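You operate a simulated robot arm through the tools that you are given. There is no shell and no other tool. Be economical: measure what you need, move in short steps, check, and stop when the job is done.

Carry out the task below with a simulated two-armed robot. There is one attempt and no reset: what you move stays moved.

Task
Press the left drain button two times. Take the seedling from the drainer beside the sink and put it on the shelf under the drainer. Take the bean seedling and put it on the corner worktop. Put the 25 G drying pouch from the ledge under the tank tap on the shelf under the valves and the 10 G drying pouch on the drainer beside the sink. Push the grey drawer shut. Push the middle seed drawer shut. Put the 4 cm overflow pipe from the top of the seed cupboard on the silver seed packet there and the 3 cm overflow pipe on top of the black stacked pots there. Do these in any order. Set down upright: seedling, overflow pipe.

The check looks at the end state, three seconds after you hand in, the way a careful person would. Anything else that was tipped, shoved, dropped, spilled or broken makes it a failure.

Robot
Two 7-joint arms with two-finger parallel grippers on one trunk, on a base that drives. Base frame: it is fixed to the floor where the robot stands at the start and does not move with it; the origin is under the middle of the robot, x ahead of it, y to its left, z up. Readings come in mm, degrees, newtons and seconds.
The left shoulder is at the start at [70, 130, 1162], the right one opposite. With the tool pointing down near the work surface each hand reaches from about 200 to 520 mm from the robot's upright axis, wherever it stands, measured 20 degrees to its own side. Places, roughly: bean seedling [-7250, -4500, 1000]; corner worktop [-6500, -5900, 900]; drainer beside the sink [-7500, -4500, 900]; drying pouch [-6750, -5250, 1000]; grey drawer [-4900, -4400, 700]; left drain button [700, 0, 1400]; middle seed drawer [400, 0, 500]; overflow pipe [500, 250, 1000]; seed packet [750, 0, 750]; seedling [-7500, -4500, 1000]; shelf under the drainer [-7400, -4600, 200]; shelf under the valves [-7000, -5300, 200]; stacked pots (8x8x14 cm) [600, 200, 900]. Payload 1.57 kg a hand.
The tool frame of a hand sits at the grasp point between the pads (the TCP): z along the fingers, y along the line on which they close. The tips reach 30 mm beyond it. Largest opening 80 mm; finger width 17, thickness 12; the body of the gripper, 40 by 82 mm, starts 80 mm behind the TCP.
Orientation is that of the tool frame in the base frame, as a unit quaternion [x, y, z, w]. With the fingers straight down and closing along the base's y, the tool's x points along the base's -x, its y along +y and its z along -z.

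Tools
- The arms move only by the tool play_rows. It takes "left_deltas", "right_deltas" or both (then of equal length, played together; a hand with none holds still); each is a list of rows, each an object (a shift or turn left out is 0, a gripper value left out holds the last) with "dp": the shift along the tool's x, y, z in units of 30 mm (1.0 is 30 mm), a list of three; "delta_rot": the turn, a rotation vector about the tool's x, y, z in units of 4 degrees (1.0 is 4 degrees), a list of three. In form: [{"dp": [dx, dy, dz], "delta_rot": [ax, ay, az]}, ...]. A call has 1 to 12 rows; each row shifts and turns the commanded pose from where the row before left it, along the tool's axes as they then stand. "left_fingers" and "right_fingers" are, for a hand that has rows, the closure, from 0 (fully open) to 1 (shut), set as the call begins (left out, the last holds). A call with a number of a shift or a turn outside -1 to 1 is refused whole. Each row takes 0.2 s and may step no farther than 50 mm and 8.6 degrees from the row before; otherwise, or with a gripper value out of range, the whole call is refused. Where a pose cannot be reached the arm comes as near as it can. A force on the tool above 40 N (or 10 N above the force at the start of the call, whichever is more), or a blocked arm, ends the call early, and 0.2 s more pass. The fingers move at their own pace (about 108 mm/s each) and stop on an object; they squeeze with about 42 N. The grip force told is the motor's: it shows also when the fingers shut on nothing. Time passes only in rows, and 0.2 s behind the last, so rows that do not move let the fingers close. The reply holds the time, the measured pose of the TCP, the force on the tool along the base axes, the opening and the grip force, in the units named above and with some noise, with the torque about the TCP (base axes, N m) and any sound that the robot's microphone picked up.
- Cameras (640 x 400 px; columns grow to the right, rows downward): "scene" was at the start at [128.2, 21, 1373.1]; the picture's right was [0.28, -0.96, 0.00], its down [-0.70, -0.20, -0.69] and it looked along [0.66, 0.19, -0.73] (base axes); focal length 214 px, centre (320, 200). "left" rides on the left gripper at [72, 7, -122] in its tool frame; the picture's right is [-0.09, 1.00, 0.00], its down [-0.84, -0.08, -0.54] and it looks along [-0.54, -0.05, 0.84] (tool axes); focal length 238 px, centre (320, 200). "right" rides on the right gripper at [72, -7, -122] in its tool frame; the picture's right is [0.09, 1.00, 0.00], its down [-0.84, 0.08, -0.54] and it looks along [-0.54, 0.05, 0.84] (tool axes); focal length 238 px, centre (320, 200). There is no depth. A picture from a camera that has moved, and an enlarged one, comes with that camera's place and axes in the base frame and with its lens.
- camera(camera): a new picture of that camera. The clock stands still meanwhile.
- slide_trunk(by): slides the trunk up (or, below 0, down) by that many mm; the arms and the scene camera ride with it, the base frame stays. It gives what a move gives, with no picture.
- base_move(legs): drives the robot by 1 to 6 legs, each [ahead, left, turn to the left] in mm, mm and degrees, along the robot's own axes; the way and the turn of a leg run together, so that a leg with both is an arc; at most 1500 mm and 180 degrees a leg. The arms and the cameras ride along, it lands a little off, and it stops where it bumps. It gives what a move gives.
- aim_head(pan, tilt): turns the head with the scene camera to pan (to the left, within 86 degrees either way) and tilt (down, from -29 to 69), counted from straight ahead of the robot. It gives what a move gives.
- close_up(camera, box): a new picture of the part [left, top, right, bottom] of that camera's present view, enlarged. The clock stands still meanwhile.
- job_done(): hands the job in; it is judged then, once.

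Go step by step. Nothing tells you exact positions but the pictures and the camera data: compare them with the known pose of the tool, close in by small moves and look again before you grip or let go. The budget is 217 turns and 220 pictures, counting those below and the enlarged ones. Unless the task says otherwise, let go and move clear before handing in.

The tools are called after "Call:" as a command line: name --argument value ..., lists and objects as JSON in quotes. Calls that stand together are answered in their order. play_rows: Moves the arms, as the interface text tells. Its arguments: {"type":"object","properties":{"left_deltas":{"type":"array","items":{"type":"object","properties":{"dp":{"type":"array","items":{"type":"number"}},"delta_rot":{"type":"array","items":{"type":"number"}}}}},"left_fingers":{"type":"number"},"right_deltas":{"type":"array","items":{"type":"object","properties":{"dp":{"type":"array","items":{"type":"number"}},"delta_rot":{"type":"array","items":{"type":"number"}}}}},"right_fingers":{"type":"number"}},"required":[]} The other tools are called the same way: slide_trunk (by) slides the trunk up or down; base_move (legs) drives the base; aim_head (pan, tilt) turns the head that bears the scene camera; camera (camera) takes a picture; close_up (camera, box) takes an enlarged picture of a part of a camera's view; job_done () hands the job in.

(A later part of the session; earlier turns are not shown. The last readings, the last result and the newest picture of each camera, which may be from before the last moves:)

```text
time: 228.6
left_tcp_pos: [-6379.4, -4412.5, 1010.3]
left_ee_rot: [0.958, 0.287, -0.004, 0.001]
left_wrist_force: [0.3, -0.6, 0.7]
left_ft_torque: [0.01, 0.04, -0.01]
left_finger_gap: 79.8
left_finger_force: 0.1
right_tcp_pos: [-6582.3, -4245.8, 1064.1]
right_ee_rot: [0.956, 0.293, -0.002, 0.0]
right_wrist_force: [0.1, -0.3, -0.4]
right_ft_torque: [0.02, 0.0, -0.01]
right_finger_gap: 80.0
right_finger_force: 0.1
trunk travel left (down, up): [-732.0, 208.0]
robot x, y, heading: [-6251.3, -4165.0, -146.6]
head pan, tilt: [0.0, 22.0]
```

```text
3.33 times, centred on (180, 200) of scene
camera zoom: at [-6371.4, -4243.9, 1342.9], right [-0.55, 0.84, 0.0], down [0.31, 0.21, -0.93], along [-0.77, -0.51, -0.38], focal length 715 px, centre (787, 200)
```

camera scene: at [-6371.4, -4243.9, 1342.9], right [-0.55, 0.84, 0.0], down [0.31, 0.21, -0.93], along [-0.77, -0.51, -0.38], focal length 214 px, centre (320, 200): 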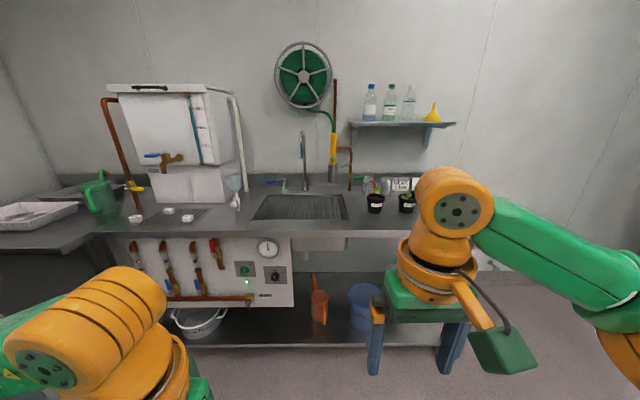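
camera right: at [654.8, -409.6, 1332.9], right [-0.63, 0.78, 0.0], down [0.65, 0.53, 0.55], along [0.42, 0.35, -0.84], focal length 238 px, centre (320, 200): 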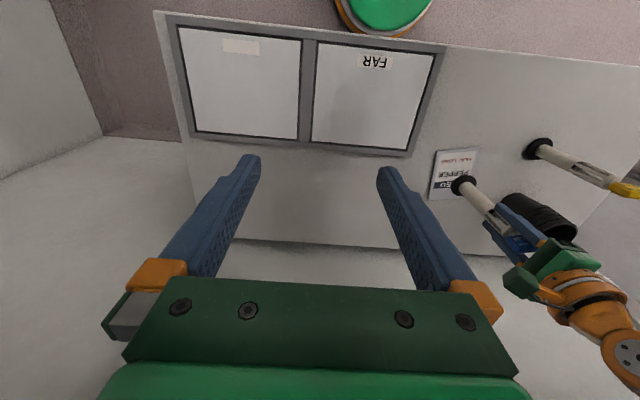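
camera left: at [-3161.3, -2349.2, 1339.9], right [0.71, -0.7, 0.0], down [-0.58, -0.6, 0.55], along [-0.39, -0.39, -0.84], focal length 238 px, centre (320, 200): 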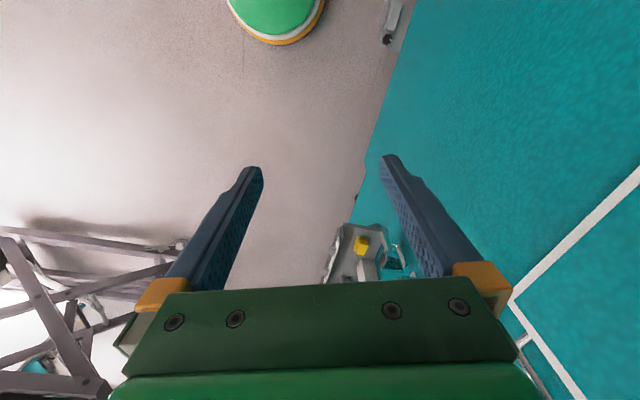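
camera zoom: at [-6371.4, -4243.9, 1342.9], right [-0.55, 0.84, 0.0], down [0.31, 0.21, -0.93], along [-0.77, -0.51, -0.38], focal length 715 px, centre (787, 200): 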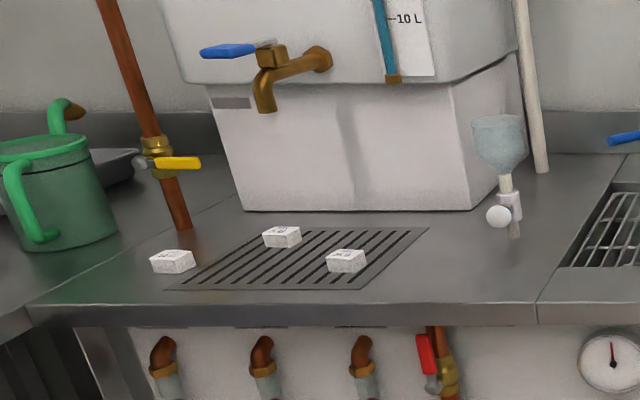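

Several potted seedlings stand on the drainer (one labelled LETTUCE), and the white pouches are by the tank tap. I'll move closer to read the labels.

Call:
slide_trunk --by 208

Call:
base_move --legs '[[350, -330, 0]]'

Call:
aim_head --pan 0 --tilt 35

Call:
camera --camera "scene"

Call:
camera --camera "right"

```text
time: 230.8
left_tcp_pos: [-6377.9, -4411.7, 1218.5]
left_ee_rot: [0.958, 0.288, -0.004, 0.002]
left_wrist_force: [-0.4, 0.8, 1.1]
left_ft_torque: [0.02, 0.03, 0.0]
left_finger_gap: 79.8
left_finger_force: 0.1
right_tcp_pos: [-6582.5, -4245.1, 1270.8]
right_ee_rot: [0.956, 0.292, -0.002, 0.0]
right_wrist_force: [-0.2, -0.3, -0.5]
right_ft_torque: [0.02, -0.02, -0.03]
right_finger_gap: 79.9
right_finger_force: 0.1
trunk travel left (down, up): [-940.0, 0.0]
robot x, y, heading: [-6250.9, -4164.3, -146.7]
head pan, tilt: [0.0, 22.0]
```

```text
time: 233.7
left_tcp_pos: [-6849.2, -4328.9, 1218.2]
left_ee_rot: [0.958, 0.287, -0.005, 0.001]
left_wrist_force: [0.0, -0.2, 0.2]
left_ft_torque: [0.01, 0.02, 0.02]
left_finger_gap: 80.0
left_finger_force: 0.0
right_tcp_pos: [-7052.0, -4161.6, 1271.2]
right_ee_rot: [0.957, 0.291, -0.002, -0.001]
right_wrist_force: [-0.2, -0.2, -0.6]
right_ft_torque: [-0.03, 0.0, -0.02]
right_finger_gap: 80.2
right_finger_force: 0.1
trunk travel left (down, up): [-940.0, 0.0]
robot x, y, heading: [-6722.5, -4085.1, -147.2]
head pan, tilt: [0.0, 22.0]
```

```text
time: 234.4
left_tcp_pos: [-6851.1, -4329.2, 1218.4]
left_ee_rot: [0.958, 0.287, -0.004, 0.002]
left_wrist_force: [0.1, 0.9, -0.2]
left_ft_torque: [-0.04, 0.01, -0.01]
left_finger_gap: 80.0
left_finger_force: 0.1
right_tcp_pos: [-7054.2, -4163.1, 1271.5]
right_ee_rot: [0.957, 0.291, -0.002, 0.0]
right_wrist_force: [0.0, -0.9, 0.7]
right_ft_torque: [-0.02, -0.02, -0.01]
right_finger_gap: 80.3
right_finger_force: 0.0
trunk travel left (down, up): [-940.0, 0.0]
robot x, y, heading: [-6726.3, -4081.4, -146.9]
head pan, tilt: [0.0, 35.0]
```

```text
114 pictures are left
camera scene: at [-6839.3, -4159.2, 1530.4], right [-0.55, 0.84, 0.0], down [0.48, 0.31, -0.82], along [-0.69, -0.45, -0.57], focal length 214 px, centre (320, 200)
```

scene: 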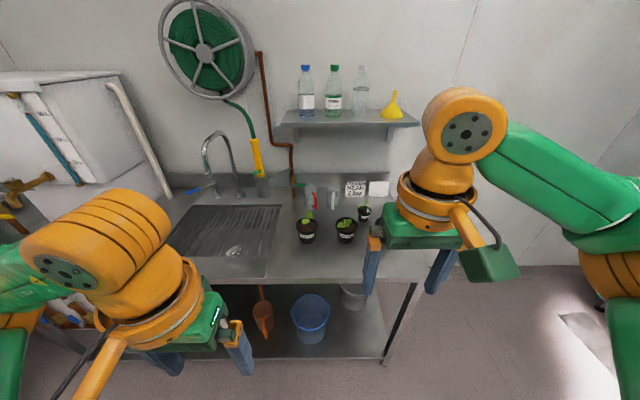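

```text
113 pictures are left
camera right: at [-6997.5, -4116.3, 1392.4], right [0.63, -0.78, 0.0], down [-0.65, -0.53, 0.54], along [-0.42, -0.34, -0.84], focal length 238 px, centre (320, 200)
```

right: 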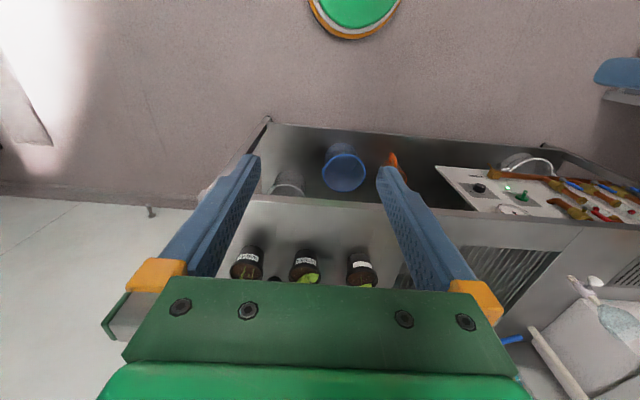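

Call:
close_up --camera "scene" --box '[280, 170, 400, 250]'

Call:
close_up --camera "right" --box '[220, 220, 400, 290]'

```text
5.00 times, centred on (340, 210) of scene
camera zoom: at [-6839.3, -4159.2, 1530.4], right [-0.55, 0.84, 0.0], down [0.48, 0.31, -0.82], along [-0.69, -0.45, -0.57], focal length 1072 px, centre (220, 150)
```

zoom: 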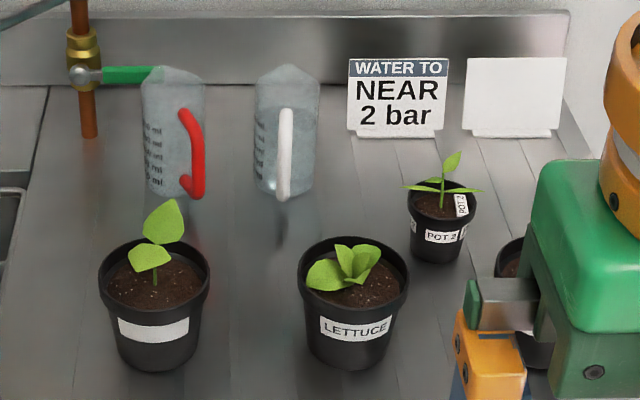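

```text
3.56 times, centred on (310, 255) of right
camera zoom: at [-6997.5, -4116.3, 1392.4], right [0.63, -0.78, 0.0], down [-0.65, -0.53, 0.54], along [-0.42, -0.34, -0.84], focal length 848 px, centre (356, 4)
```

zoom: 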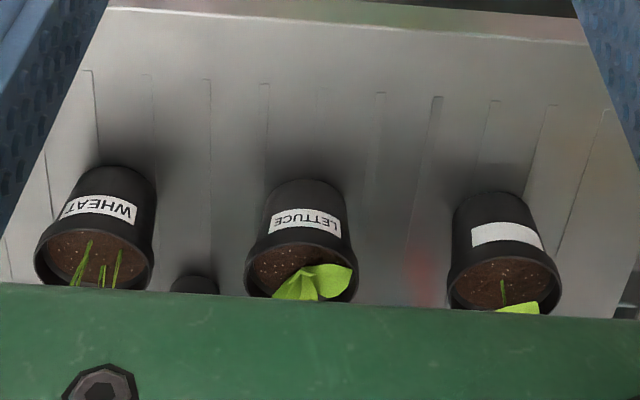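

By elimination and leaf shape the blank-labelled pot is the bean. Lettuce and wheat stand beside it, and the small POT 2 behind is "the seedling". POT 2's rim is about 64 mm, so the right hand can grip it tilted forward 30°. I'll move in and pitch the right hand.

Call:
base_move --legs '[[300, -60, 0]]'

Call:
play_rows --right_deltas '[{"delta_rot": [0, -1, 0]}, {"delta_rot": [0, -1, 0]}, {"delta_rot": [0, -1, 0]}, {"delta_rot": [0, -1, 0]}, {"delta_rot": [0, -1, 0]}, {"delta_rot": [0, -1, 0]}, {"delta_rot": [0, -1, 0]}, {"delta_rot": [0, -0.5, 0]}]'

Call:
aim_head --pan 0 --tilt 50

Call:
camera --camera "scene"

Call:
camera --camera "right"

```text
time: 236.5
left_tcp_pos: [-7131.1, -4440.5, 1219.8]
left_ee_rot: [0.959, 0.285, -0.006, 0.002]
left_wrist_force: [0.6, 0.5, 0.2]
left_ft_torque: [-0.03, 0.02, 0.01]
left_finger_gap: 79.8
left_finger_force: 0.1
right_tcp_pos: [-7334.2, -4273.4, 1271.4]
right_ee_rot: [0.957, 0.29, -0.003, 0.001]
right_wrist_force: [0.4, -0.2, 1.5]
right_ft_torque: [0.03, 0.04, 0.01]
right_finger_gap: 80.3
right_finger_force: 0.0
trunk travel left (down, up): [-940.0, 0.0]
robot x, y, heading: [-7008.9, -4198.1, -146.9]
head pan, tilt: [0.0, 35.0]
```

```text
time: 238.3
left_tcp_pos: [-7133.4, -4443.4, 1218.8]
left_ee_rot: [0.959, 0.285, -0.005, 0.001]
left_wrist_force: [-0.5, -0.6, 0.2]
left_ft_torque: [0.01, 0.01, 0.0]
left_finger_gap: 79.6
left_finger_force: 0.0
right_tcp_pos: [-7337.8, -4273.9, 1271.2]
right_ee_rot: [0.924, 0.28, -0.249, 0.075]
right_wrist_force: [0.5, -0.2, -0.4]
right_ft_torque: [0.04, 0.0, -0.01]
right_finger_gap: 79.7
right_finger_force: 0.1
trunk travel left (down, up): [-940.0, 0.0]
robot x, y, heading: [-7008.4, -4198.9, -146.8]
head pan, tilt: [0.0, 35.0]
```

```text
time: 239.1
left_tcp_pos: [-7133.6, -4442.7, 1219.7]
left_ee_rot: [0.958, 0.286, -0.004, 0.001]
left_wrist_force: [0.2, 0.4, -0.2]
left_ft_torque: [-0.02, 0.02, 0.02]
left_finger_gap: 80.1
left_finger_force: 0.1
right_tcp_pos: [-7337.7, -4273.8, 1270.2]
right_ee_rot: [0.924, 0.28, -0.249, 0.075]
right_wrist_force: [0.3, -0.5, -0.1]
right_ft_torque: [0.0, 0.01, 0.0]
right_finger_gap: 79.9
right_finger_force: 0.0
trunk travel left (down, up): [-940.0, 0.0]
robot x, y, heading: [-7005.3, -4193.7, -147.2]
head pan, tilt: [0.0, 50.0]
```

```text
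110 pictures are left
camera scene: at [-7113.4, -4265.7, 1508.6], right [-0.54, 0.84, 0.0], down [0.64, 0.42, -0.64], along [-0.54, -0.35, -0.77], focal length 214 px, centre (320, 200)
```

scene: 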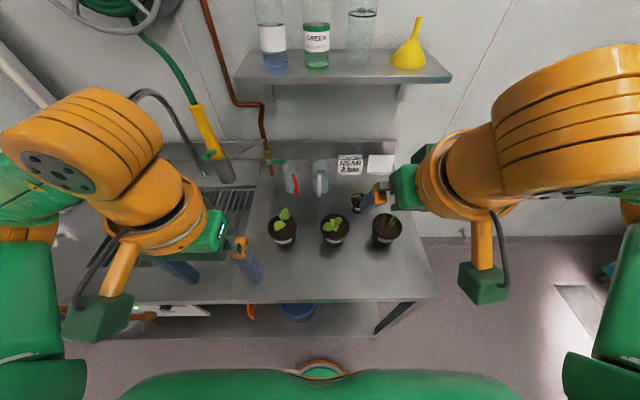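

```text
109 pictures are left
camera right: at [-7238.3, -4199.9, 1339.7], right [0.62, -0.78, -0.05], down [-0.33, -0.31, 0.89], along [-0.71, -0.53, -0.46], focal length 238 px, centre (320, 200)
```

right: 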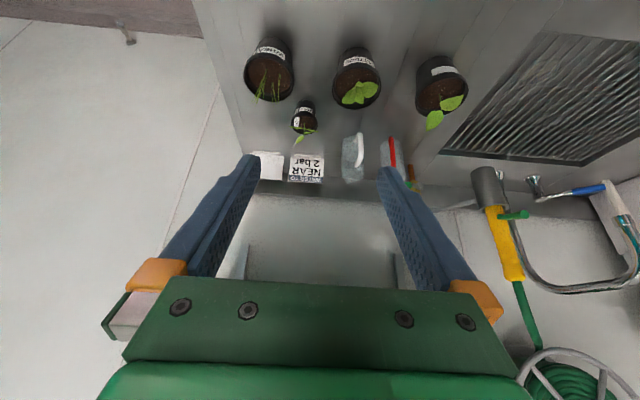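

Call:
close_up --camera "scene" --box '[260, 150, 420, 260]'

Call:
close_up --camera "right" --box '[230, 30, 480, 190]'

```text
3.64 times, centred on (340, 205) of scene
camera zoom: at [-7113.4, -4265.7, 1508.6], right [-0.54, 0.84, 0.0], down [0.64, 0.42, -0.64], along [-0.54, -0.35, -0.77], focal length 780 px, centre (247, 182)
```

zoom: 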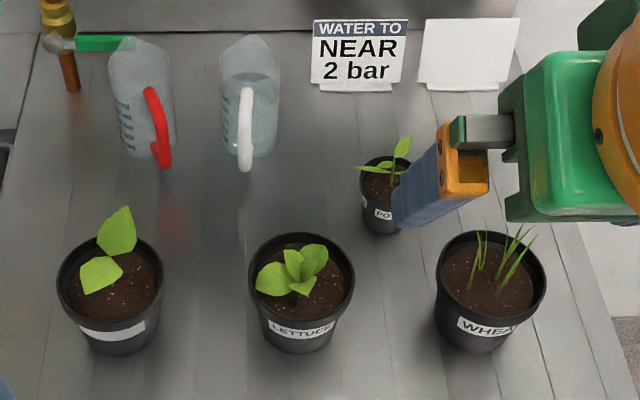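

```text
2.50 times, centred on (355, 110) of right
camera zoom: at [-7238.3, -4199.9, 1339.7], right [0.62, -0.78, -0.05], down [-0.33, -0.31, 0.89], along [-0.71, -0.53, -0.46], focal length 596 px, centre (232, 425)
```

zoom: 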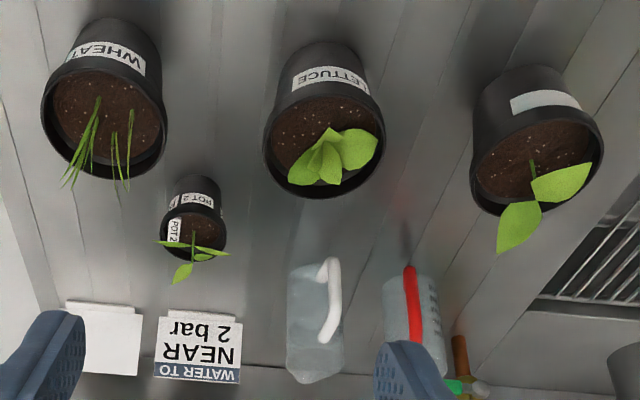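

POT 2 is at about (−7588, −4407), rim z≈942. I'll move the right hand to a standoff along its approach axis.

Call:
play_rows --right_deltas '[{"dp": [-0.256, -0.093, 0.911]}, {"dp": [-0.256, -0.093, 0.911]}, {"dp": [-0.256, -0.093, 0.911]}, {"dp": [-0.256, -0.093, 0.911]}, {"dp": [-0.256, -0.093, 0.911]}, {"dp": [-0.256, -0.093, 0.911]}, {"dp": [-0.256, -0.093, 0.911]}, {"dp": [-0.256, -0.093, 0.911]}, {"dp": [-0.256, -0.093, 0.911]}, {"dp": [-0.256, -0.093, 0.911]}]'

Call:
camera --camera "right"

Call:
camera --camera "scene"

```text
time: 241.3
left_tcp_pos: [-7135.9, -4443.3, 1219.0]
left_ee_rot: [0.958, 0.285, -0.004, 0.001]
left_wrist_force: [0.4, 0.2, -0.1]
left_ft_torque: [-0.03, 0.01, 0.0]
left_finger_gap: 80.1
left_finger_force: 0.1
right_tcp_pos: [-7524.1, -4364.9, 1072.3]
right_ee_rot: [0.924, 0.28, -0.249, 0.075]
right_wrist_force: [0.8, 0.3, -0.4]
right_ft_torque: [0.02, 0.03, -0.02]
right_finger_gap: 79.9
right_finger_force: 0.1
trunk travel left (down, up): [-940.0, 0.0]
robot x, y, heading: [-7010.4, -4195.5, -147.1]
head pan, tilt: [0.0, 50.0]
```

```text
106 pictures are left
camera right: at [-7424.7, -4290.0, 1140.5], right [0.62, -0.78, -0.05], down [-0.33, -0.32, 0.89], along [-0.71, -0.53, -0.46], focal length 238 px, centre (320, 200)
```

right: 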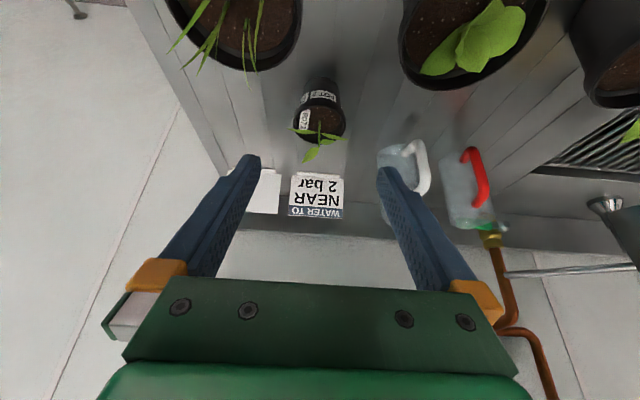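

```text
105 pictures are left
camera scene: at [-7114.3, -4266.5, 1508.5], right [-0.54, 0.84, 0.0], down [0.64, 0.42, -0.64], along [-0.54, -0.35, -0.77], focal length 214 px, centre (320, 200)
```

scene: 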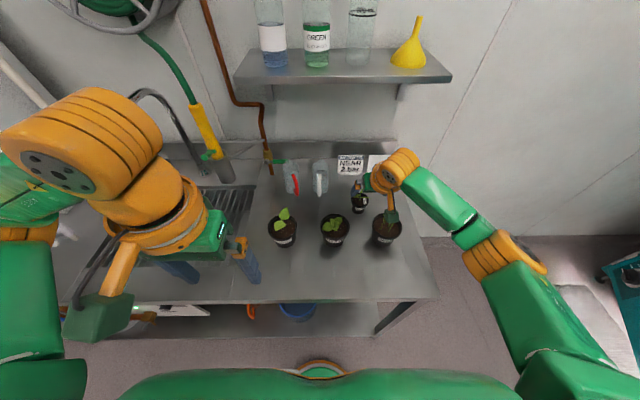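

Call:
play_rows --right_deltas '[{"dp": [0, -0.04, 1]}, {"dp": [0, -0.04, 1]}, {"dp": [0, 0, 1]}, {"dp": [0, 0, 0.8]}]'

Call:
camera --camera "right"

Call:
close_up --camera "scene" --box '[300, 140, 460, 260]'

```text
time: 242.3
left_tcp_pos: [-7134.8, -4444.9, 1219.0]
left_ee_rot: [0.958, 0.285, -0.003, 0.0]
left_wrist_force: [-0.2, -0.4, -0.7]
left_ft_torque: [0.02, -0.03, 0.01]
left_finger_gap: 80.1
left_finger_force: 0.1
right_tcp_pos: [-7565.2, -4391.3, 984.4]
right_ee_rot: [0.923, 0.281, -0.25, 0.075]
right_wrist_force: [0.1, -0.7, 0.3]
right_ft_torque: [-0.04, -0.02, -0.01]
right_finger_gap: 80.0
right_finger_force: 0.1
right hand out of reach, approached as far as the arm can: row 4
trunk travel left (down, up): [-940.0, 0.0]
robot x, y, heading: [-7008.3, -4197.6, -146.8]
head pan, tilt: [0.0, 50.0]
```

```text
104 pictures are left
camera right: at [-7466.0, -4317.3, 1053.9], right [0.62, -0.78, -0.05], down [-0.33, -0.32, 0.89], along [-0.71, -0.54, -0.45], focal length 238 px, centre (320, 200)
```

right: 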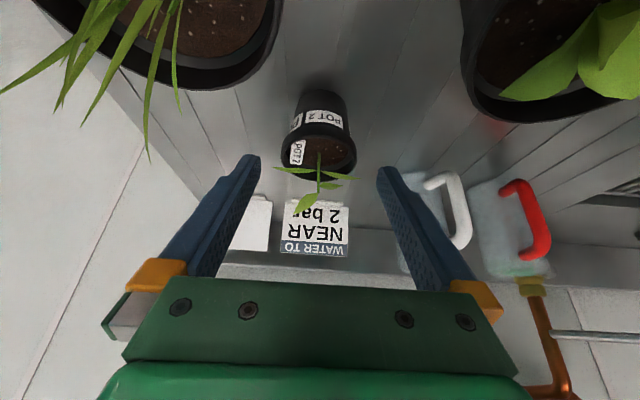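

```text
3.33 times, centred on (380, 200) of scene
camera zoom: at [-7112.8, -4267.3, 1508.5], right [-0.54, 0.84, 0.0], down [0.64, 0.42, -0.64], along [-0.54, -0.35, -0.77], focal length 715 px, centre (120, 200)
```

zoom: 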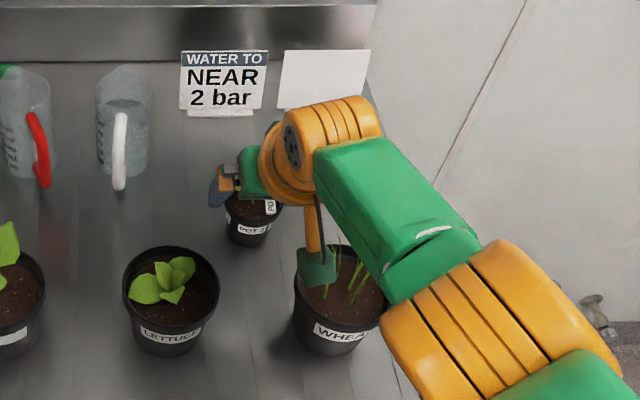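

Out of reach with the trunk so high, and the wrist camera is close to the wheat. I'll back up, turn the hand a little so its camera sits between the wheat and lettuce, lower the trunk and move in slightly.

Call:
play_rows --right_deltas '[{"dp": [0, 0, -1]}, {"dp": [0, 0, -1]}, {"dp": [-0.485, 0, -0.835]}, {"dp": [-0.485, 0, -0.835]}, {"dp": [-0.485, 0, -0.835]}, {"dp": [-0.485, 0, -0.835]}, {"dp": [-0.485, 0, -0.835]}, {"delta_rot": [0.42, 0.67, 0.72]}, {"delta_rot": [0.42, 0.67, 0.72]}, {"delta_rot": [0.42, 0.67, 0.72]}]'

Call:
base_move --legs '[[30, 0, 0]]'

Call:
slide_trunk --by -150

Call:
camera --camera "right"

Call:
camera --camera "scene"

```text
time: 244.5
left_tcp_pos: [-7135.0, -4443.7, 1220.6]
left_ee_rot: [0.958, 0.285, -0.005, 0.001]
left_wrist_force: [1.1, -0.1, -0.3]
left_ft_torque: [-0.04, 0.02, 0.0]
left_finger_gap: 80.1
left_finger_force: 0.1
right_tcp_pos: [-7553.7, -4384.2, 1166.1]
right_ee_rot: [0.96, 0.202, -0.189, 0.033]
right_wrist_force: [-0.1, -0.2, -0.7]
right_ft_torque: [0.04, 0.0, 0.0]
right_finger_gap: 80.0
right_finger_force: 0.1
right hand out of reach, approached as far as the arm can: row 1, 2, 3, 4, 8, 9, 10
trunk travel left (down, up): [-940.0, 0.0]
robot x, y, heading: [-7011.6, -4193.7, -146.9]
head pan, tilt: [0.0, 50.0]
```

```text
time: 245.3
left_tcp_pos: [-7154.0, -4455.0, 1220.0]
left_ee_rot: [0.958, 0.285, -0.007, 0.002]
left_wrist_force: [1.8, 1.4, -0.1]
left_ft_torque: [-0.03, 0.05, 0.01]
left_finger_gap: 79.8
left_finger_force: 0.0
right_tcp_pos: [-7575.9, -4395.8, 1169.7]
right_ee_rot: [0.96, 0.203, -0.192, 0.035]
right_wrist_force: [0.2, 0.3, 0.0]
right_ft_torque: [-0.03, 0.05, -0.03]
right_finger_gap: 79.9
right_finger_force: 0.0
trunk travel left (down, up): [-940.0, 0.0]
robot x, y, heading: [-7030.1, -4212.5, -147.1]
head pan, tilt: [0.0, 50.0]
```

```text
time: 247.0
left_tcp_pos: [-7158.2, -4459.3, 1069.6]
left_ee_rot: [0.958, 0.285, -0.003, 0.002]
left_wrist_force: [0.2, -0.3, 0.2]
left_ft_torque: [0.02, -0.02, -0.05]
left_finger_gap: 80.1
left_finger_force: 0.1
right_tcp_pos: [-7580.1, -4399.3, 1014.8]
right_ee_rot: [0.96, 0.203, -0.19, 0.033]
right_wrist_force: [-0.4, -0.3, 0.4]
right_ft_torque: [0.0, -0.01, 0.02]
right_finger_gap: 80.1
right_finger_force: 0.0
trunk travel left (down, up): [-790.0, 150.0]
robot x, y, heading: [-7033.4, -4209.8, -146.9]
head pan, tilt: [0.0, 50.0]
```

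```text
102 pictures are left
camera right: at [-7479.2, -4349.6, 1101.4], right [0.48, -0.88, -0.05], down [-0.49, -0.31, 0.82], along [-0.73, -0.37, -0.58], focal length 238 px, centre (320, 200)
```

right: 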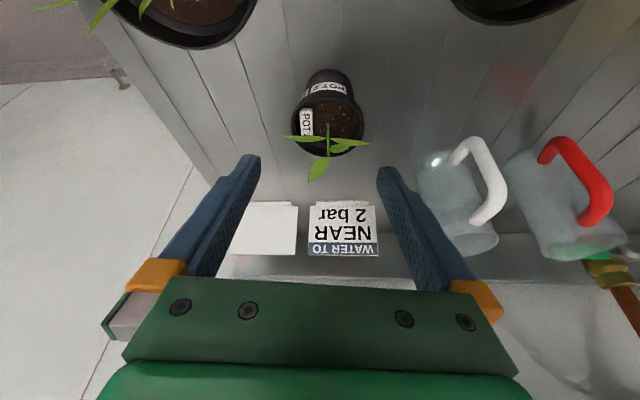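

```text
101 pictures are left
camera scene: at [-7138.7, -4282.2, 1358.6], right [-0.55, 0.84, 0.0], down [0.64, 0.42, -0.64], along [-0.54, -0.35, -0.77], focal length 214 px, centre (320, 200)
```

scene: 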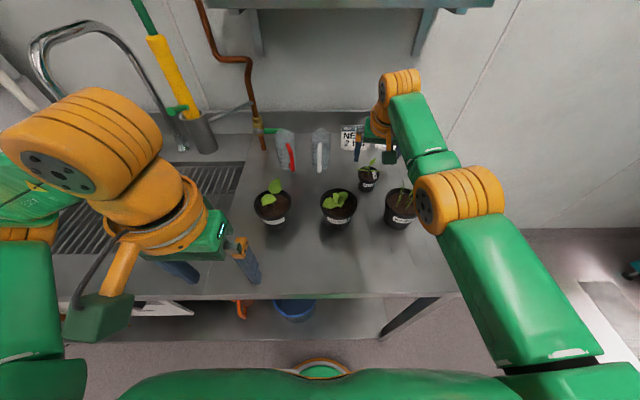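

Call:
play_rows --right_deltas '[{"dp": [0.667, 0.14, 0]}, {"dp": [0, 0, 0.75]}, {"dp": [0, 0, 0.75]}]'

Call:
camera --camera "right"

Call:
close_up --camera "scene" --box '[300, 100, 460, 240]'

```text
time: 247.8
left_tcp_pos: [-7159.4, -4459.8, 1068.4]
left_ee_rot: [0.958, 0.285, -0.003, 0.001]
left_wrist_force: [-0.1, 0.5, -0.5]
left_ft_torque: [0.0, 0.0, 0.01]
left_finger_gap: 80.0
left_finger_force: 0.1
right_tcp_pos: [-7576.2, -4404.6, 966.4]
right_ee_rot: [0.96, 0.204, -0.189, 0.034]
right_wrist_force: [0.7, 0.1, 1.1]
right_ft_torque: [0.0, 0.04, 0.03]
right_finger_gap: 80.1
right_finger_force: 0.1
trunk travel left (down, up): [-790.0, 150.0]
robot x, y, heading: [-7032.1, -4214.5, -147.0]
head pan, tilt: [0.0, 50.0]
```

```text
100 pictures are left
camera right: at [-7476.0, -4353.7, 1052.0], right [0.48, -0.88, -0.05], down [-0.49, -0.31, 0.82], along [-0.73, -0.37, -0.58], focal length 238 px, centre (320, 200)
```

right: 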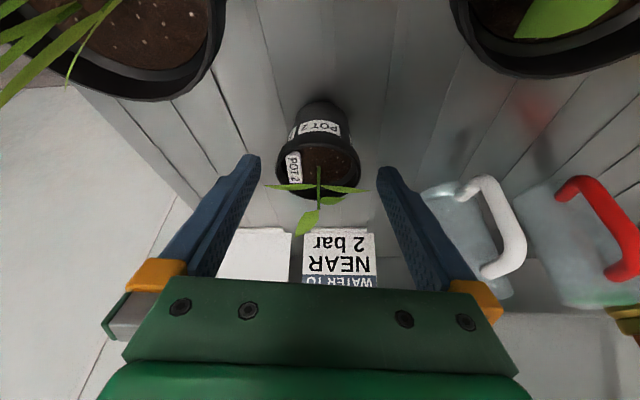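

```text
2.86 times, centred on (380, 170) of scene
camera zoom: at [-7139.2, -4282.5, 1358.5], right [-0.55, 0.84, 0.0], down [0.64, 0.42, -0.64], along [-0.54, -0.35, -0.77], focal length 613 px, centre (149, 286)
```

zoom: 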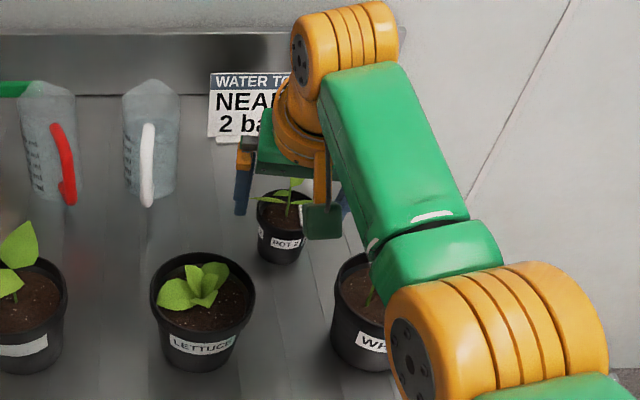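

Call:
play_rows --right_deltas '[{"dp": [-0.12, 0, 0.7]}, {"dp": [0, 0, 0.7]}]'

Call:
camera --camera "right"

Call:
close_up --camera "scene" --box '[300, 100, 460, 240]'

```text
time: 248.4
left_tcp_pos: [-7160.5, -4458.6, 1069.2]
left_ee_rot: [0.958, 0.285, -0.004, 0.0]
left_wrist_force: [-0.9, -0.9, -0.5]
left_ft_torque: [-0.01, 0.0, -0.02]
left_finger_gap: 80.1
left_finger_force: 0.1
right_tcp_pos: [-7586.3, -4401.9, 928.8]
right_ee_rot: [0.96, 0.203, -0.189, 0.033]
right_wrist_force: [0.8, -0.1, 0.0]
right_ft_torque: [0.01, -0.02, -0.05]
right_finger_gap: 79.9
right_finger_force: 0.1
right hand out of reach, approached as far as the arm can: row 1, 2
trunk travel left (down, up): [-790.0, 150.0]
robot x, y, heading: [-7033.3, -4209.8, -146.9]
head pan, tilt: [0.0, 50.0]
```

```text
98 pictures are left
camera right: at [-7484.1, -4350.2, 1014.5], right [0.48, -0.88, -0.05], down [-0.49, -0.31, 0.82], along [-0.73, -0.37, -0.58], focal length 238 px, centre (320, 200)
```

right: 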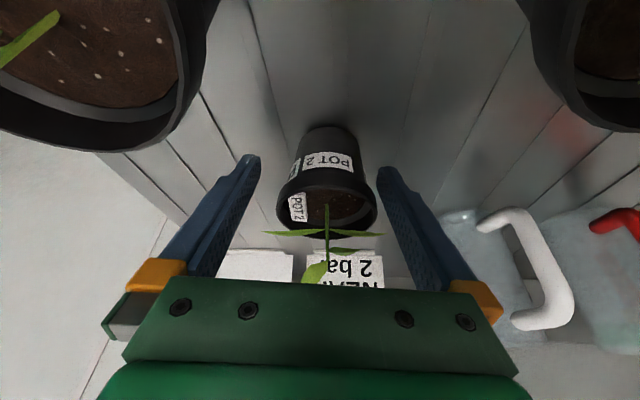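

```text
2.86 times, centred on (380, 170) of scene
camera zoom: at [-7139.3, -4282.2, 1358.5], right [-0.55, 0.84, 0.0], down [0.64, 0.42, -0.64], along [-0.54, -0.35, -0.77], focal length 613 px, centre (149, 286)
```

zoom: 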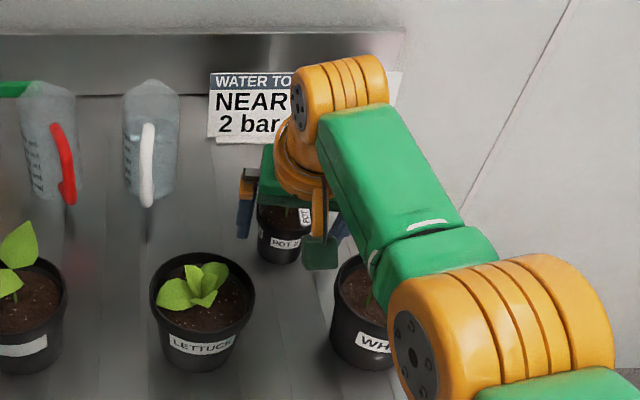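

Pads straddle the widest part of the rim. Closing.

Call:
play_rows --right_deltas '[{}, {}, {}, {}]' --right_fingers 1

Call:
camera --camera "right"

```text
time: 249.4
left_tcp_pos: [-7159.1, -4460.1, 1068.9]
left_ee_rot: [0.959, 0.285, -0.004, 0.001]
left_wrist_force: [-0.7, 0.0, -0.6]
left_ft_torque: [0.02, -0.01, -0.01]
left_finger_gap: 80.1
left_finger_force: 0.1
right_tcp_pos: [-7584.6, -4400.0, 928.7]
right_ee_rot: [0.96, 0.203, -0.19, 0.033]
right_wrist_force: [0.2, -0.8, 0.1]
right_ft_torque: [0.0, -0.03, 0.04]
right_finger_gap: 51.1
right_finger_force: 42.1
trunk travel left (down, up): [-790.0, 150.0]
robot x, y, heading: [-7034.4, -4211.9, -146.9]
head pan, tilt: [0.0, 50.0]
```

```text
96 pictures are left
camera right: at [-7483.6, -4350.4, 1014.9], right [0.48, -0.88, -0.05], down [-0.49, -0.31, 0.82], along [-0.73, -0.37, -0.58], focal length 238 px, centre (320, 200)
```

right: 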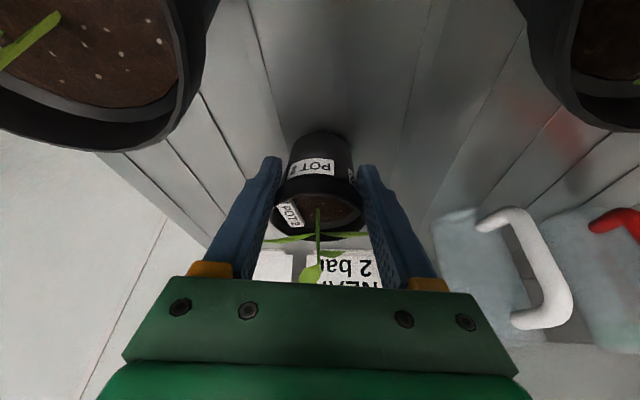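

Gripped (51 mm). Lifting.

Call:
play_rows --right_deltas '[{"dp": [-0.19, -0.007, -0.463]}, {"dp": [-0.378, -0.014, -0.926]}, {"dp": [-0.378, -0.014, -0.926]}, {"dp": [-0.378, -0.014, -0.926]}]'

Call:
camera --camera "right"

Call:
close_up --camera "scene" --box '[300, 60, 460, 240]'

```text
time: 250.4
left_tcp_pos: [-7158.7, -4458.6, 1069.4]
left_ee_rot: [0.959, 0.285, -0.004, 0.002]
left_wrist_force: [0.1, 1.2, 0.7]
left_ft_torque: [0.04, -0.03, 0.0]
left_finger_gap: 79.9
left_finger_force: 0.1
right_tcp_pos: [-7578.4, -4394.8, 1032.3]
right_ee_rot: [0.96, 0.202, -0.189, 0.033]
right_wrist_force: [0.5, 0.5, -2.0]
right_ft_torque: [0.02, 0.0, -0.01]
right_finger_gap: 51.2
right_finger_force: 41.6
right hand out of reach, approached as far as the arm can: row 4
trunk travel left (down, up): [-790.0, 150.0]
robot x, y, heading: [-7032.6, -4210.0, -147.2]
head pan, tilt: [0.0, 50.0]
```

```text
95 pictures are left
camera right: at [-7478.3, -4344.8, 1118.0], right [0.48, -0.88, -0.05], down [-0.49, -0.31, 0.82], along [-0.73, -0.37, -0.58], focal length 238 px, centre (320, 200)
```

right: 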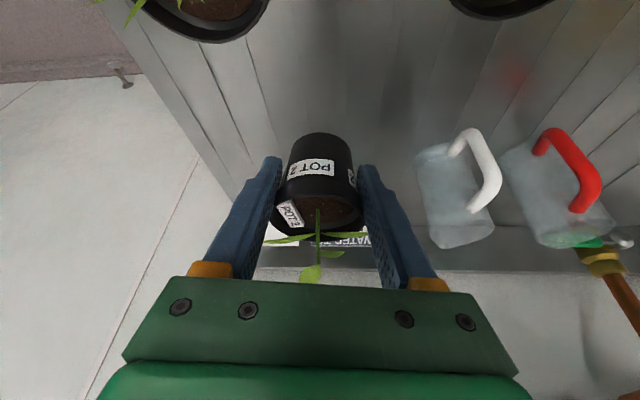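

```text
2.22 times, centred on (380, 150) of scene
camera zoom: at [-7138.7, -4281.9, 1358.6], right [-0.55, 0.84, 0.0], down [0.64, 0.42, -0.64], along [-0.54, -0.35, -0.77], focal length 477 px, centre (187, 311)
```

zoom: 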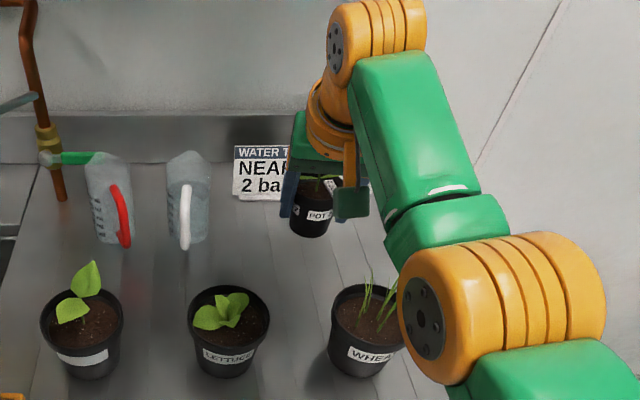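

Held upright. Raising the trunk and backing away from the bench, then I'll look at the shelf below.

Call:
slide_trunk --by 140

Call:
base_move --legs '[[-500, 0, 0]]'

Call:
aim_head --pan -10 --tilt 50

Call:
camera --camera "scene"

```text
time: 252.1
left_tcp_pos: [-7160.2, -4458.5, 1209.2]
left_ee_rot: [0.959, 0.285, -0.004, 0.001]
left_wrist_force: [-0.1, -0.8, 0.5]
left_ft_torque: [0.0, -0.02, 0.02]
left_finger_gap: 80.0
left_finger_force: 0.1
right_tcp_pos: [-7579.3, -4395.5, 1172.1]
right_ee_rot: [0.96, 0.202, -0.189, 0.034]
right_wrist_force: [0.8, 0.2, -1.0]
right_ft_torque: [0.04, -0.04, 0.01]
right_finger_gap: 51.2
right_finger_force: 42.3
trunk travel left (down, up): [-930.0, 10.0]
robot x, y, heading: [-7032.2, -4212.1, -147.0]
head pan, tilt: [0.0, 50.0]
```

```text
time: 255.1
left_tcp_pos: [-6731.3, -4179.5, 1208.2]
left_ee_rot: [0.959, 0.284, -0.003, 0.001]
left_wrist_force: [0.0, 0.0, 0.1]
left_ft_torque: [0.05, -0.03, 0.03]
left_finger_gap: 80.0
left_finger_force: 0.1
right_tcp_pos: [-7150.5, -4115.2, 1171.8]
right_ee_rot: [0.96, 0.203, -0.188, 0.033]
right_wrist_force: [1.1, -0.4, -0.8]
right_ft_torque: [-0.01, -0.05, -0.03]
right_finger_gap: 50.8
right_finger_force: 42.2
trunk travel left (down, up): [-930.0, 10.0]
robot x, y, heading: [-6600.2, -3930.8, -147.2]
head pan, tilt: [0.0, 50.0]
```

```text
time: 255.8
left_tcp_pos: [-6729.0, -4178.0, 1209.1]
left_ee_rot: [0.959, 0.285, -0.003, 0.002]
left_wrist_force: [-0.2, 0.7, -0.2]
left_ft_torque: [0.0, 0.0, 0.03]
left_finger_gap: 79.8
left_finger_force: 0.0
right_tcp_pos: [-7147.9, -4115.4, 1171.8]
right_ee_rot: [0.96, 0.203, -0.188, 0.034]
right_wrist_force: [-1.5, 0.3, -1.1]
right_ft_torque: [0.0, -0.01, 0.03]
right_finger_gap: 50.5
right_finger_force: 41.9
trunk travel left (down, up): [-930.0, 10.0]
robot x, y, heading: [-6603.3, -3930.3, -146.8]
head pan, tilt: [-10.0, 50.0]
```

```text
93 pictures are left
camera scene: at [-6714.7, -3990.4, 1498.5], right [-0.39, 0.92, 0.0], down [0.71, 0.3, -0.64], along [-0.59, -0.25, -0.77], focal length 214 px, centre (320, 200)
```

scene: 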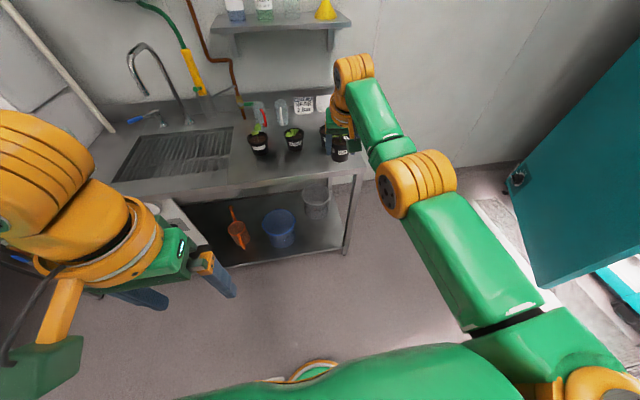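

There's free room on the lower shelf at the right, in front of the grey bucket. I'll lower the trunk in steps and look at it from lower down.

Call:
slide_trunk --by -400

Call:
slide_trunk --by -400

Call:
aim_head --pan -10 --tilt 20

Call:
camera --camera "scene"

Call:
camera --camera "right"

```text
time: 259.7
left_tcp_pos: [-6728.4, -4178.9, 809.3]
left_ee_rot: [0.959, 0.285, -0.004, 0.001]
left_wrist_force: [0.2, 0.1, -0.2]
left_ft_torque: [0.01, 0.03, -0.01]
left_finger_gap: 79.8
left_finger_force: 0.0
right_tcp_pos: [-7148.7, -4115.4, 770.9]
right_ee_rot: [0.96, 0.203, -0.189, 0.034]
right_wrist_force: [0.1, -0.5, -1.4]
right_ft_torque: [0.02, -0.02, 0.0]
right_finger_gap: 50.2
right_finger_force: 42.3
trunk travel left (down, up): [-530.0, 410.0]
robot x, y, heading: [-6602.6, -3931.8, -146.9]
head pan, tilt: [-10.0, 50.0]
```

```text
time: 263.5
left_tcp_pos: [-6728.2, -4179.8, 408.9]
left_ee_rot: [0.958, 0.285, -0.005, 0.001]
left_wrist_force: [0.5, -0.1, -0.2]
left_ft_torque: [-0.01, 0.0, 0.02]
left_finger_gap: 80.0
left_finger_force: 0.1
right_tcp_pos: [-7148.1, -4115.0, 372.0]
right_ee_rot: [0.96, 0.202, -0.189, 0.033]
right_wrist_force: [0.2, 0.6, -0.3]
right_ft_torque: [0.0, -0.04, 0.01]
right_finger_gap: 49.8
right_finger_force: 42.1
trunk travel left (down, up): [-130.0, 810.0]
robot x, y, heading: [-6597.6, -3932.5, -147.0]
head pan, tilt: [-10.0, 50.0]
```

```text
time: 264.4
left_tcp_pos: [-6728.5, -4178.2, 408.8]
left_ee_rot: [0.959, 0.284, -0.004, 0.002]
left_wrist_force: [-0.3, 0.4, 0.1]
left_ft_torque: [0.02, -0.01, 0.02]
left_finger_gap: 80.0
left_finger_force: 0.1
right_tcp_pos: [-7148.4, -4114.8, 372.3]
right_ee_rot: [0.96, 0.202, -0.19, 0.032]
right_wrist_force: [0.8, 0.8, -0.5]
right_ft_torque: [-0.03, 0.0, -0.02]
right_finger_gap: 49.9
right_finger_force: 42.0
trunk travel left (down, up): [-130.0, 810.0]
robot x, y, heading: [-6599.9, -3929.9, -147.1]
head pan, tilt: [-10.0, 20.0]
```

```text
92 pictures are left
camera scene: at [-6728.7, -3996.3, 744.0], right [-0.39, 0.92, 0.0], down [0.32, 0.13, -0.94], along [-0.86, -0.37, -0.34], focal length 214 px, centre (320, 200)
```

scene: 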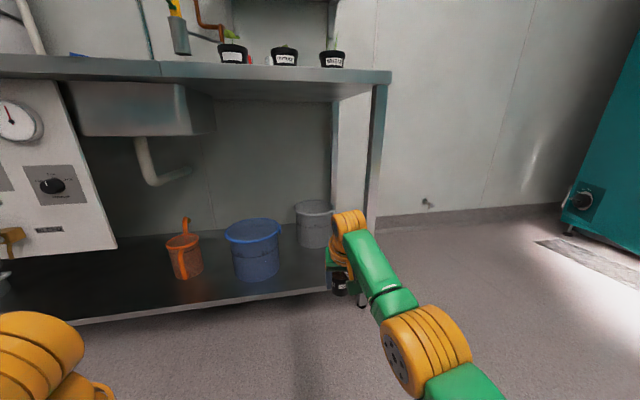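

```text
91 pictures are left
camera right: at [-7047.2, -4064.4, 457.5], right [0.48, -0.88, -0.05], down [-0.49, -0.31, 0.82], along [-0.73, -0.37, -0.58], focal length 238 px, centre (320, 200)
```

right: 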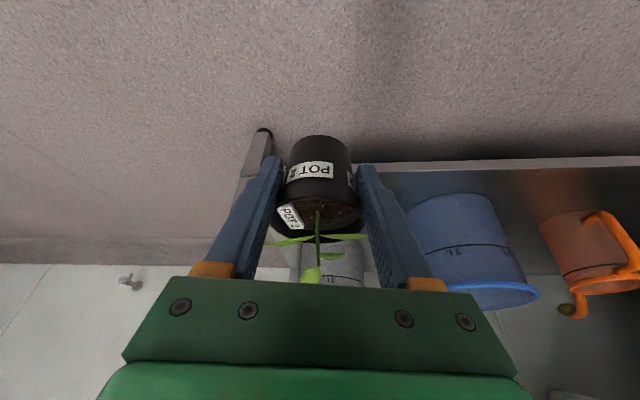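

Shelf edge is ~722 mm ahead at z≈200, with free space around 800 mm ahead, 140 mm right. I'll drive in 243 mm and lower.

Call:
base_move --legs '[[243, 0, 0]]'

Call:
slide_trunk --by -70

Call:
camera --camera "right"

Call:
camera --camera "scene"

```text
time: 266.2
left_tcp_pos: [-6932.4, -4310.4, 409.2]
left_ee_rot: [0.959, 0.284, -0.004, 0.001]
left_wrist_force: [-0.1, -0.1, -0.5]
left_ft_torque: [0.03, 0.01, 0.02]
left_finger_gap: 79.8
left_finger_force: 0.0
right_tcp_pos: [-7351.9, -4246.5, 371.5]
right_ee_rot: [0.96, 0.201, -0.189, 0.033]
right_wrist_force: [-0.6, 0.4, -1.2]
right_ft_torque: [0.02, -0.03, 0.02]
right_finger_gap: 49.9
right_finger_force: 42.1
trunk travel left (down, up): [-130.0, 810.0]
robot x, y, heading: [-6806.3, -4063.4, -147.1]
head pan, tilt: [-10.0, 20.0]
```

```text
time: 267.3
left_tcp_pos: [-6931.6, -4310.3, 338.5]
left_ee_rot: [0.959, 0.284, -0.004, 0.001]
left_wrist_force: [0.3, -0.7, 0.1]
left_ft_torque: [0.0, 0.01, -0.02]
left_finger_gap: 80.2
left_finger_force: 0.1
right_tcp_pos: [-7351.6, -4246.1, 301.9]
right_ee_rot: [0.96, 0.202, -0.19, 0.033]
right_wrist_force: [0.5, -0.2, -1.1]
right_ft_torque: [0.01, -0.07, 0.0]
right_finger_gap: 49.8
right_finger_force: 42.3
trunk travel left (down, up): [-60.0, 880.0]
robot x, y, heading: [-6806.6, -4063.4, -147.1]
head pan, tilt: [-10.0, 20.0]
```

```text
90 pictures are left
camera right: at [-7250.9, -4196.2, 387.6], right [0.48, -0.88, -0.05], down [-0.49, -0.31, 0.82], along [-0.73, -0.37, -0.58], focal length 238 px, centre (320, 200)
```

right: 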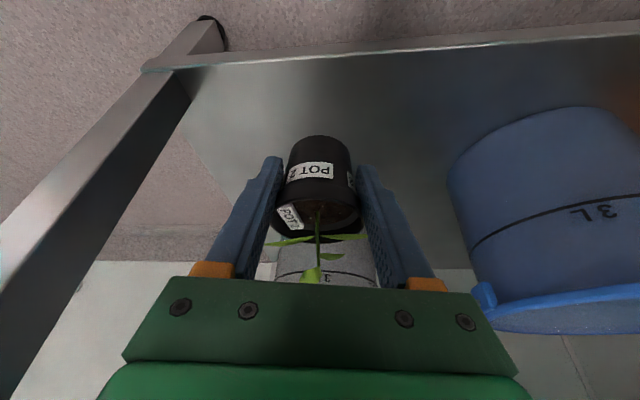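

```text
89 pictures are left
camera scene: at [-6932.3, -4128.3, 674.1], right [-0.39, 0.92, 0.0], down [0.32, 0.13, -0.94], along [-0.87, -0.37, -0.34], focal length 214 px, centre (320, 200)
```

scene: 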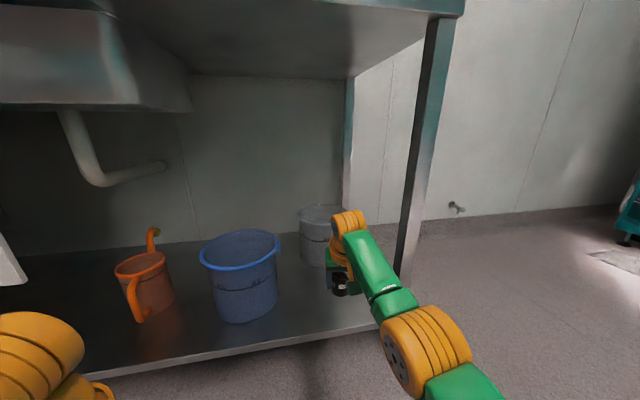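

Call:
slide_trunk --by -25

Call:
play_rows --right_deltas '[{"dp": [0.05, 0, 0.124]}, {"dp": [0.05, 0, 0.124]}, {}]'

Call:
close_up --camera "scene" --box '[270, 200, 430, 320]'

```text
time: 268.0
left_tcp_pos: [-6932.5, -4311.3, 313.9]
left_ee_rot: [0.959, 0.284, -0.005, 0.001]
left_wrist_force: [-0.1, -0.6, 0.1]
left_ft_torque: [-0.01, 0.0, 0.0]
left_finger_gap: 80.0
left_finger_force: 0.1
right_tcp_pos: [-7351.9, -4246.1, 276.6]
right_ee_rot: [0.96, 0.203, -0.189, 0.034]
right_wrist_force: [0.2, 0.4, -0.5]
right_ft_torque: [0.0, 0.01, -0.03]
right_finger_gap: 49.8
right_finger_force: 42.0
trunk travel left (down, up): [-35.0, 905.0]
robot x, y, heading: [-6808.4, -4065.0, -147.2]
head pan, tilt: [-10.0, 20.0]
```

```text
time: 268.8
left_tcp_pos: [-6932.1, -4310.2, 313.5]
left_ee_rot: [0.959, 0.284, -0.003, 0.001]
left_wrist_force: [0.3, 0.1, 0.8]
left_ft_torque: [0.0, 0.02, 0.04]
left_finger_gap: 80.0
left_finger_force: 0.0
right_tcp_pos: [-7352.6, -4246.4, 267.7]
right_ee_rot: [0.961, 0.202, -0.188, 0.033]
right_wrist_force: [-0.1, 0.8, -1.1]
right_ft_torque: [0.02, -0.01, 0.0]
right_finger_gap: 49.8
right_finger_force: 42.0
trunk travel left (down, up): [-35.0, 905.0]
robot x, y, heading: [-6804.0, -4065.8, -147.0]
head pan, tilt: [-10.0, 20.0]
```

```text
3.33 times, centred on (350, 260) of scene
camera zoom: at [-6932.4, -4128.3, 649.1], right [-0.39, 0.92, 0.0], down [0.32, 0.13, -0.94], along [-0.87, -0.37, -0.34], focal length 715 px, centre (220, 0)
```

zoom: 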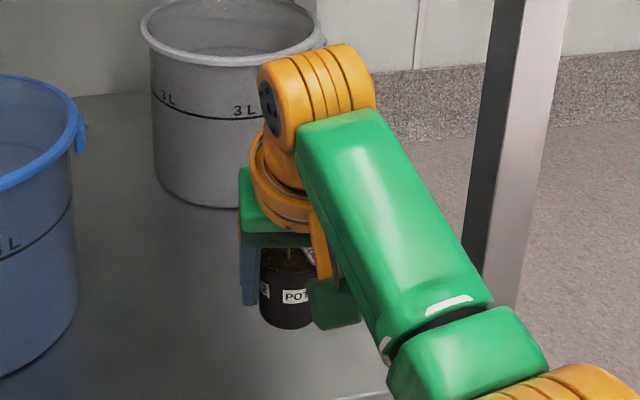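

Call:
play_rows --right_deltas '[{"dp": [0.038, 0, 0.093]}, {"dp": [0.038, 0, 0.093]}, {"dp": [0.038, 0, 0.093]}, {"dp": [0.025, 0, 0.062]}, {}]'

Call:
play_rows --right_deltas '[{"dp": [0.025, 0, 0.062]}, {"dp": [0.025, 0, 0.062]}, {}]'

```text
time: 270.0
left_tcp_pos: [-6931.7, -4310.1, 313.1]
left_ee_rot: [0.959, 0.284, -0.003, 0.001]
left_wrist_force: [0.5, 0.1, 0.0]
left_ft_torque: [0.01, -0.01, 0.0]
left_finger_gap: 80.0
left_finger_force: 0.2
right_tcp_pos: [-7351.4, -4245.7, 257.1]
right_ee_rot: [0.96, 0.202, -0.189, 0.033]
right_wrist_force: [1.0, -0.5, -1.3]
right_ft_torque: [-0.04, 0.0, -0.01]
right_finger_gap: 49.6
right_finger_force: 42.4
trunk travel left (down, up): [-35.0, 905.0]
robot x, y, heading: [-6807.0, -4059.9, -147.0]
head pan, tilt: [-10.0, 20.0]
```

```text
time: 270.8
left_tcp_pos: [-6932.6, -4310.5, 313.7]
left_ee_rot: [0.959, 0.284, -0.005, 0.001]
left_wrist_force: [-0.9, -0.1, 0.1]
left_ft_torque: [0.0, -0.01, -0.02]
left_finger_gap: 79.7
left_finger_force: 0.1
right_tcp_pos: [-7351.8, -4246.2, 253.6]
right_ee_rot: [0.96, 0.203, -0.189, 0.034]
right_wrist_force: [0.3, -0.4, -0.9]
right_ft_torque: [0.0, 0.01, -0.04]
right_finger_gap: 49.7
right_finger_force: 42.2
trunk travel left (down, up): [-35.0, 905.0]
robot x, y, heading: [-6806.2, -4062.1, -147.0]
head pan, tilt: [-10.0, 20.0]
```

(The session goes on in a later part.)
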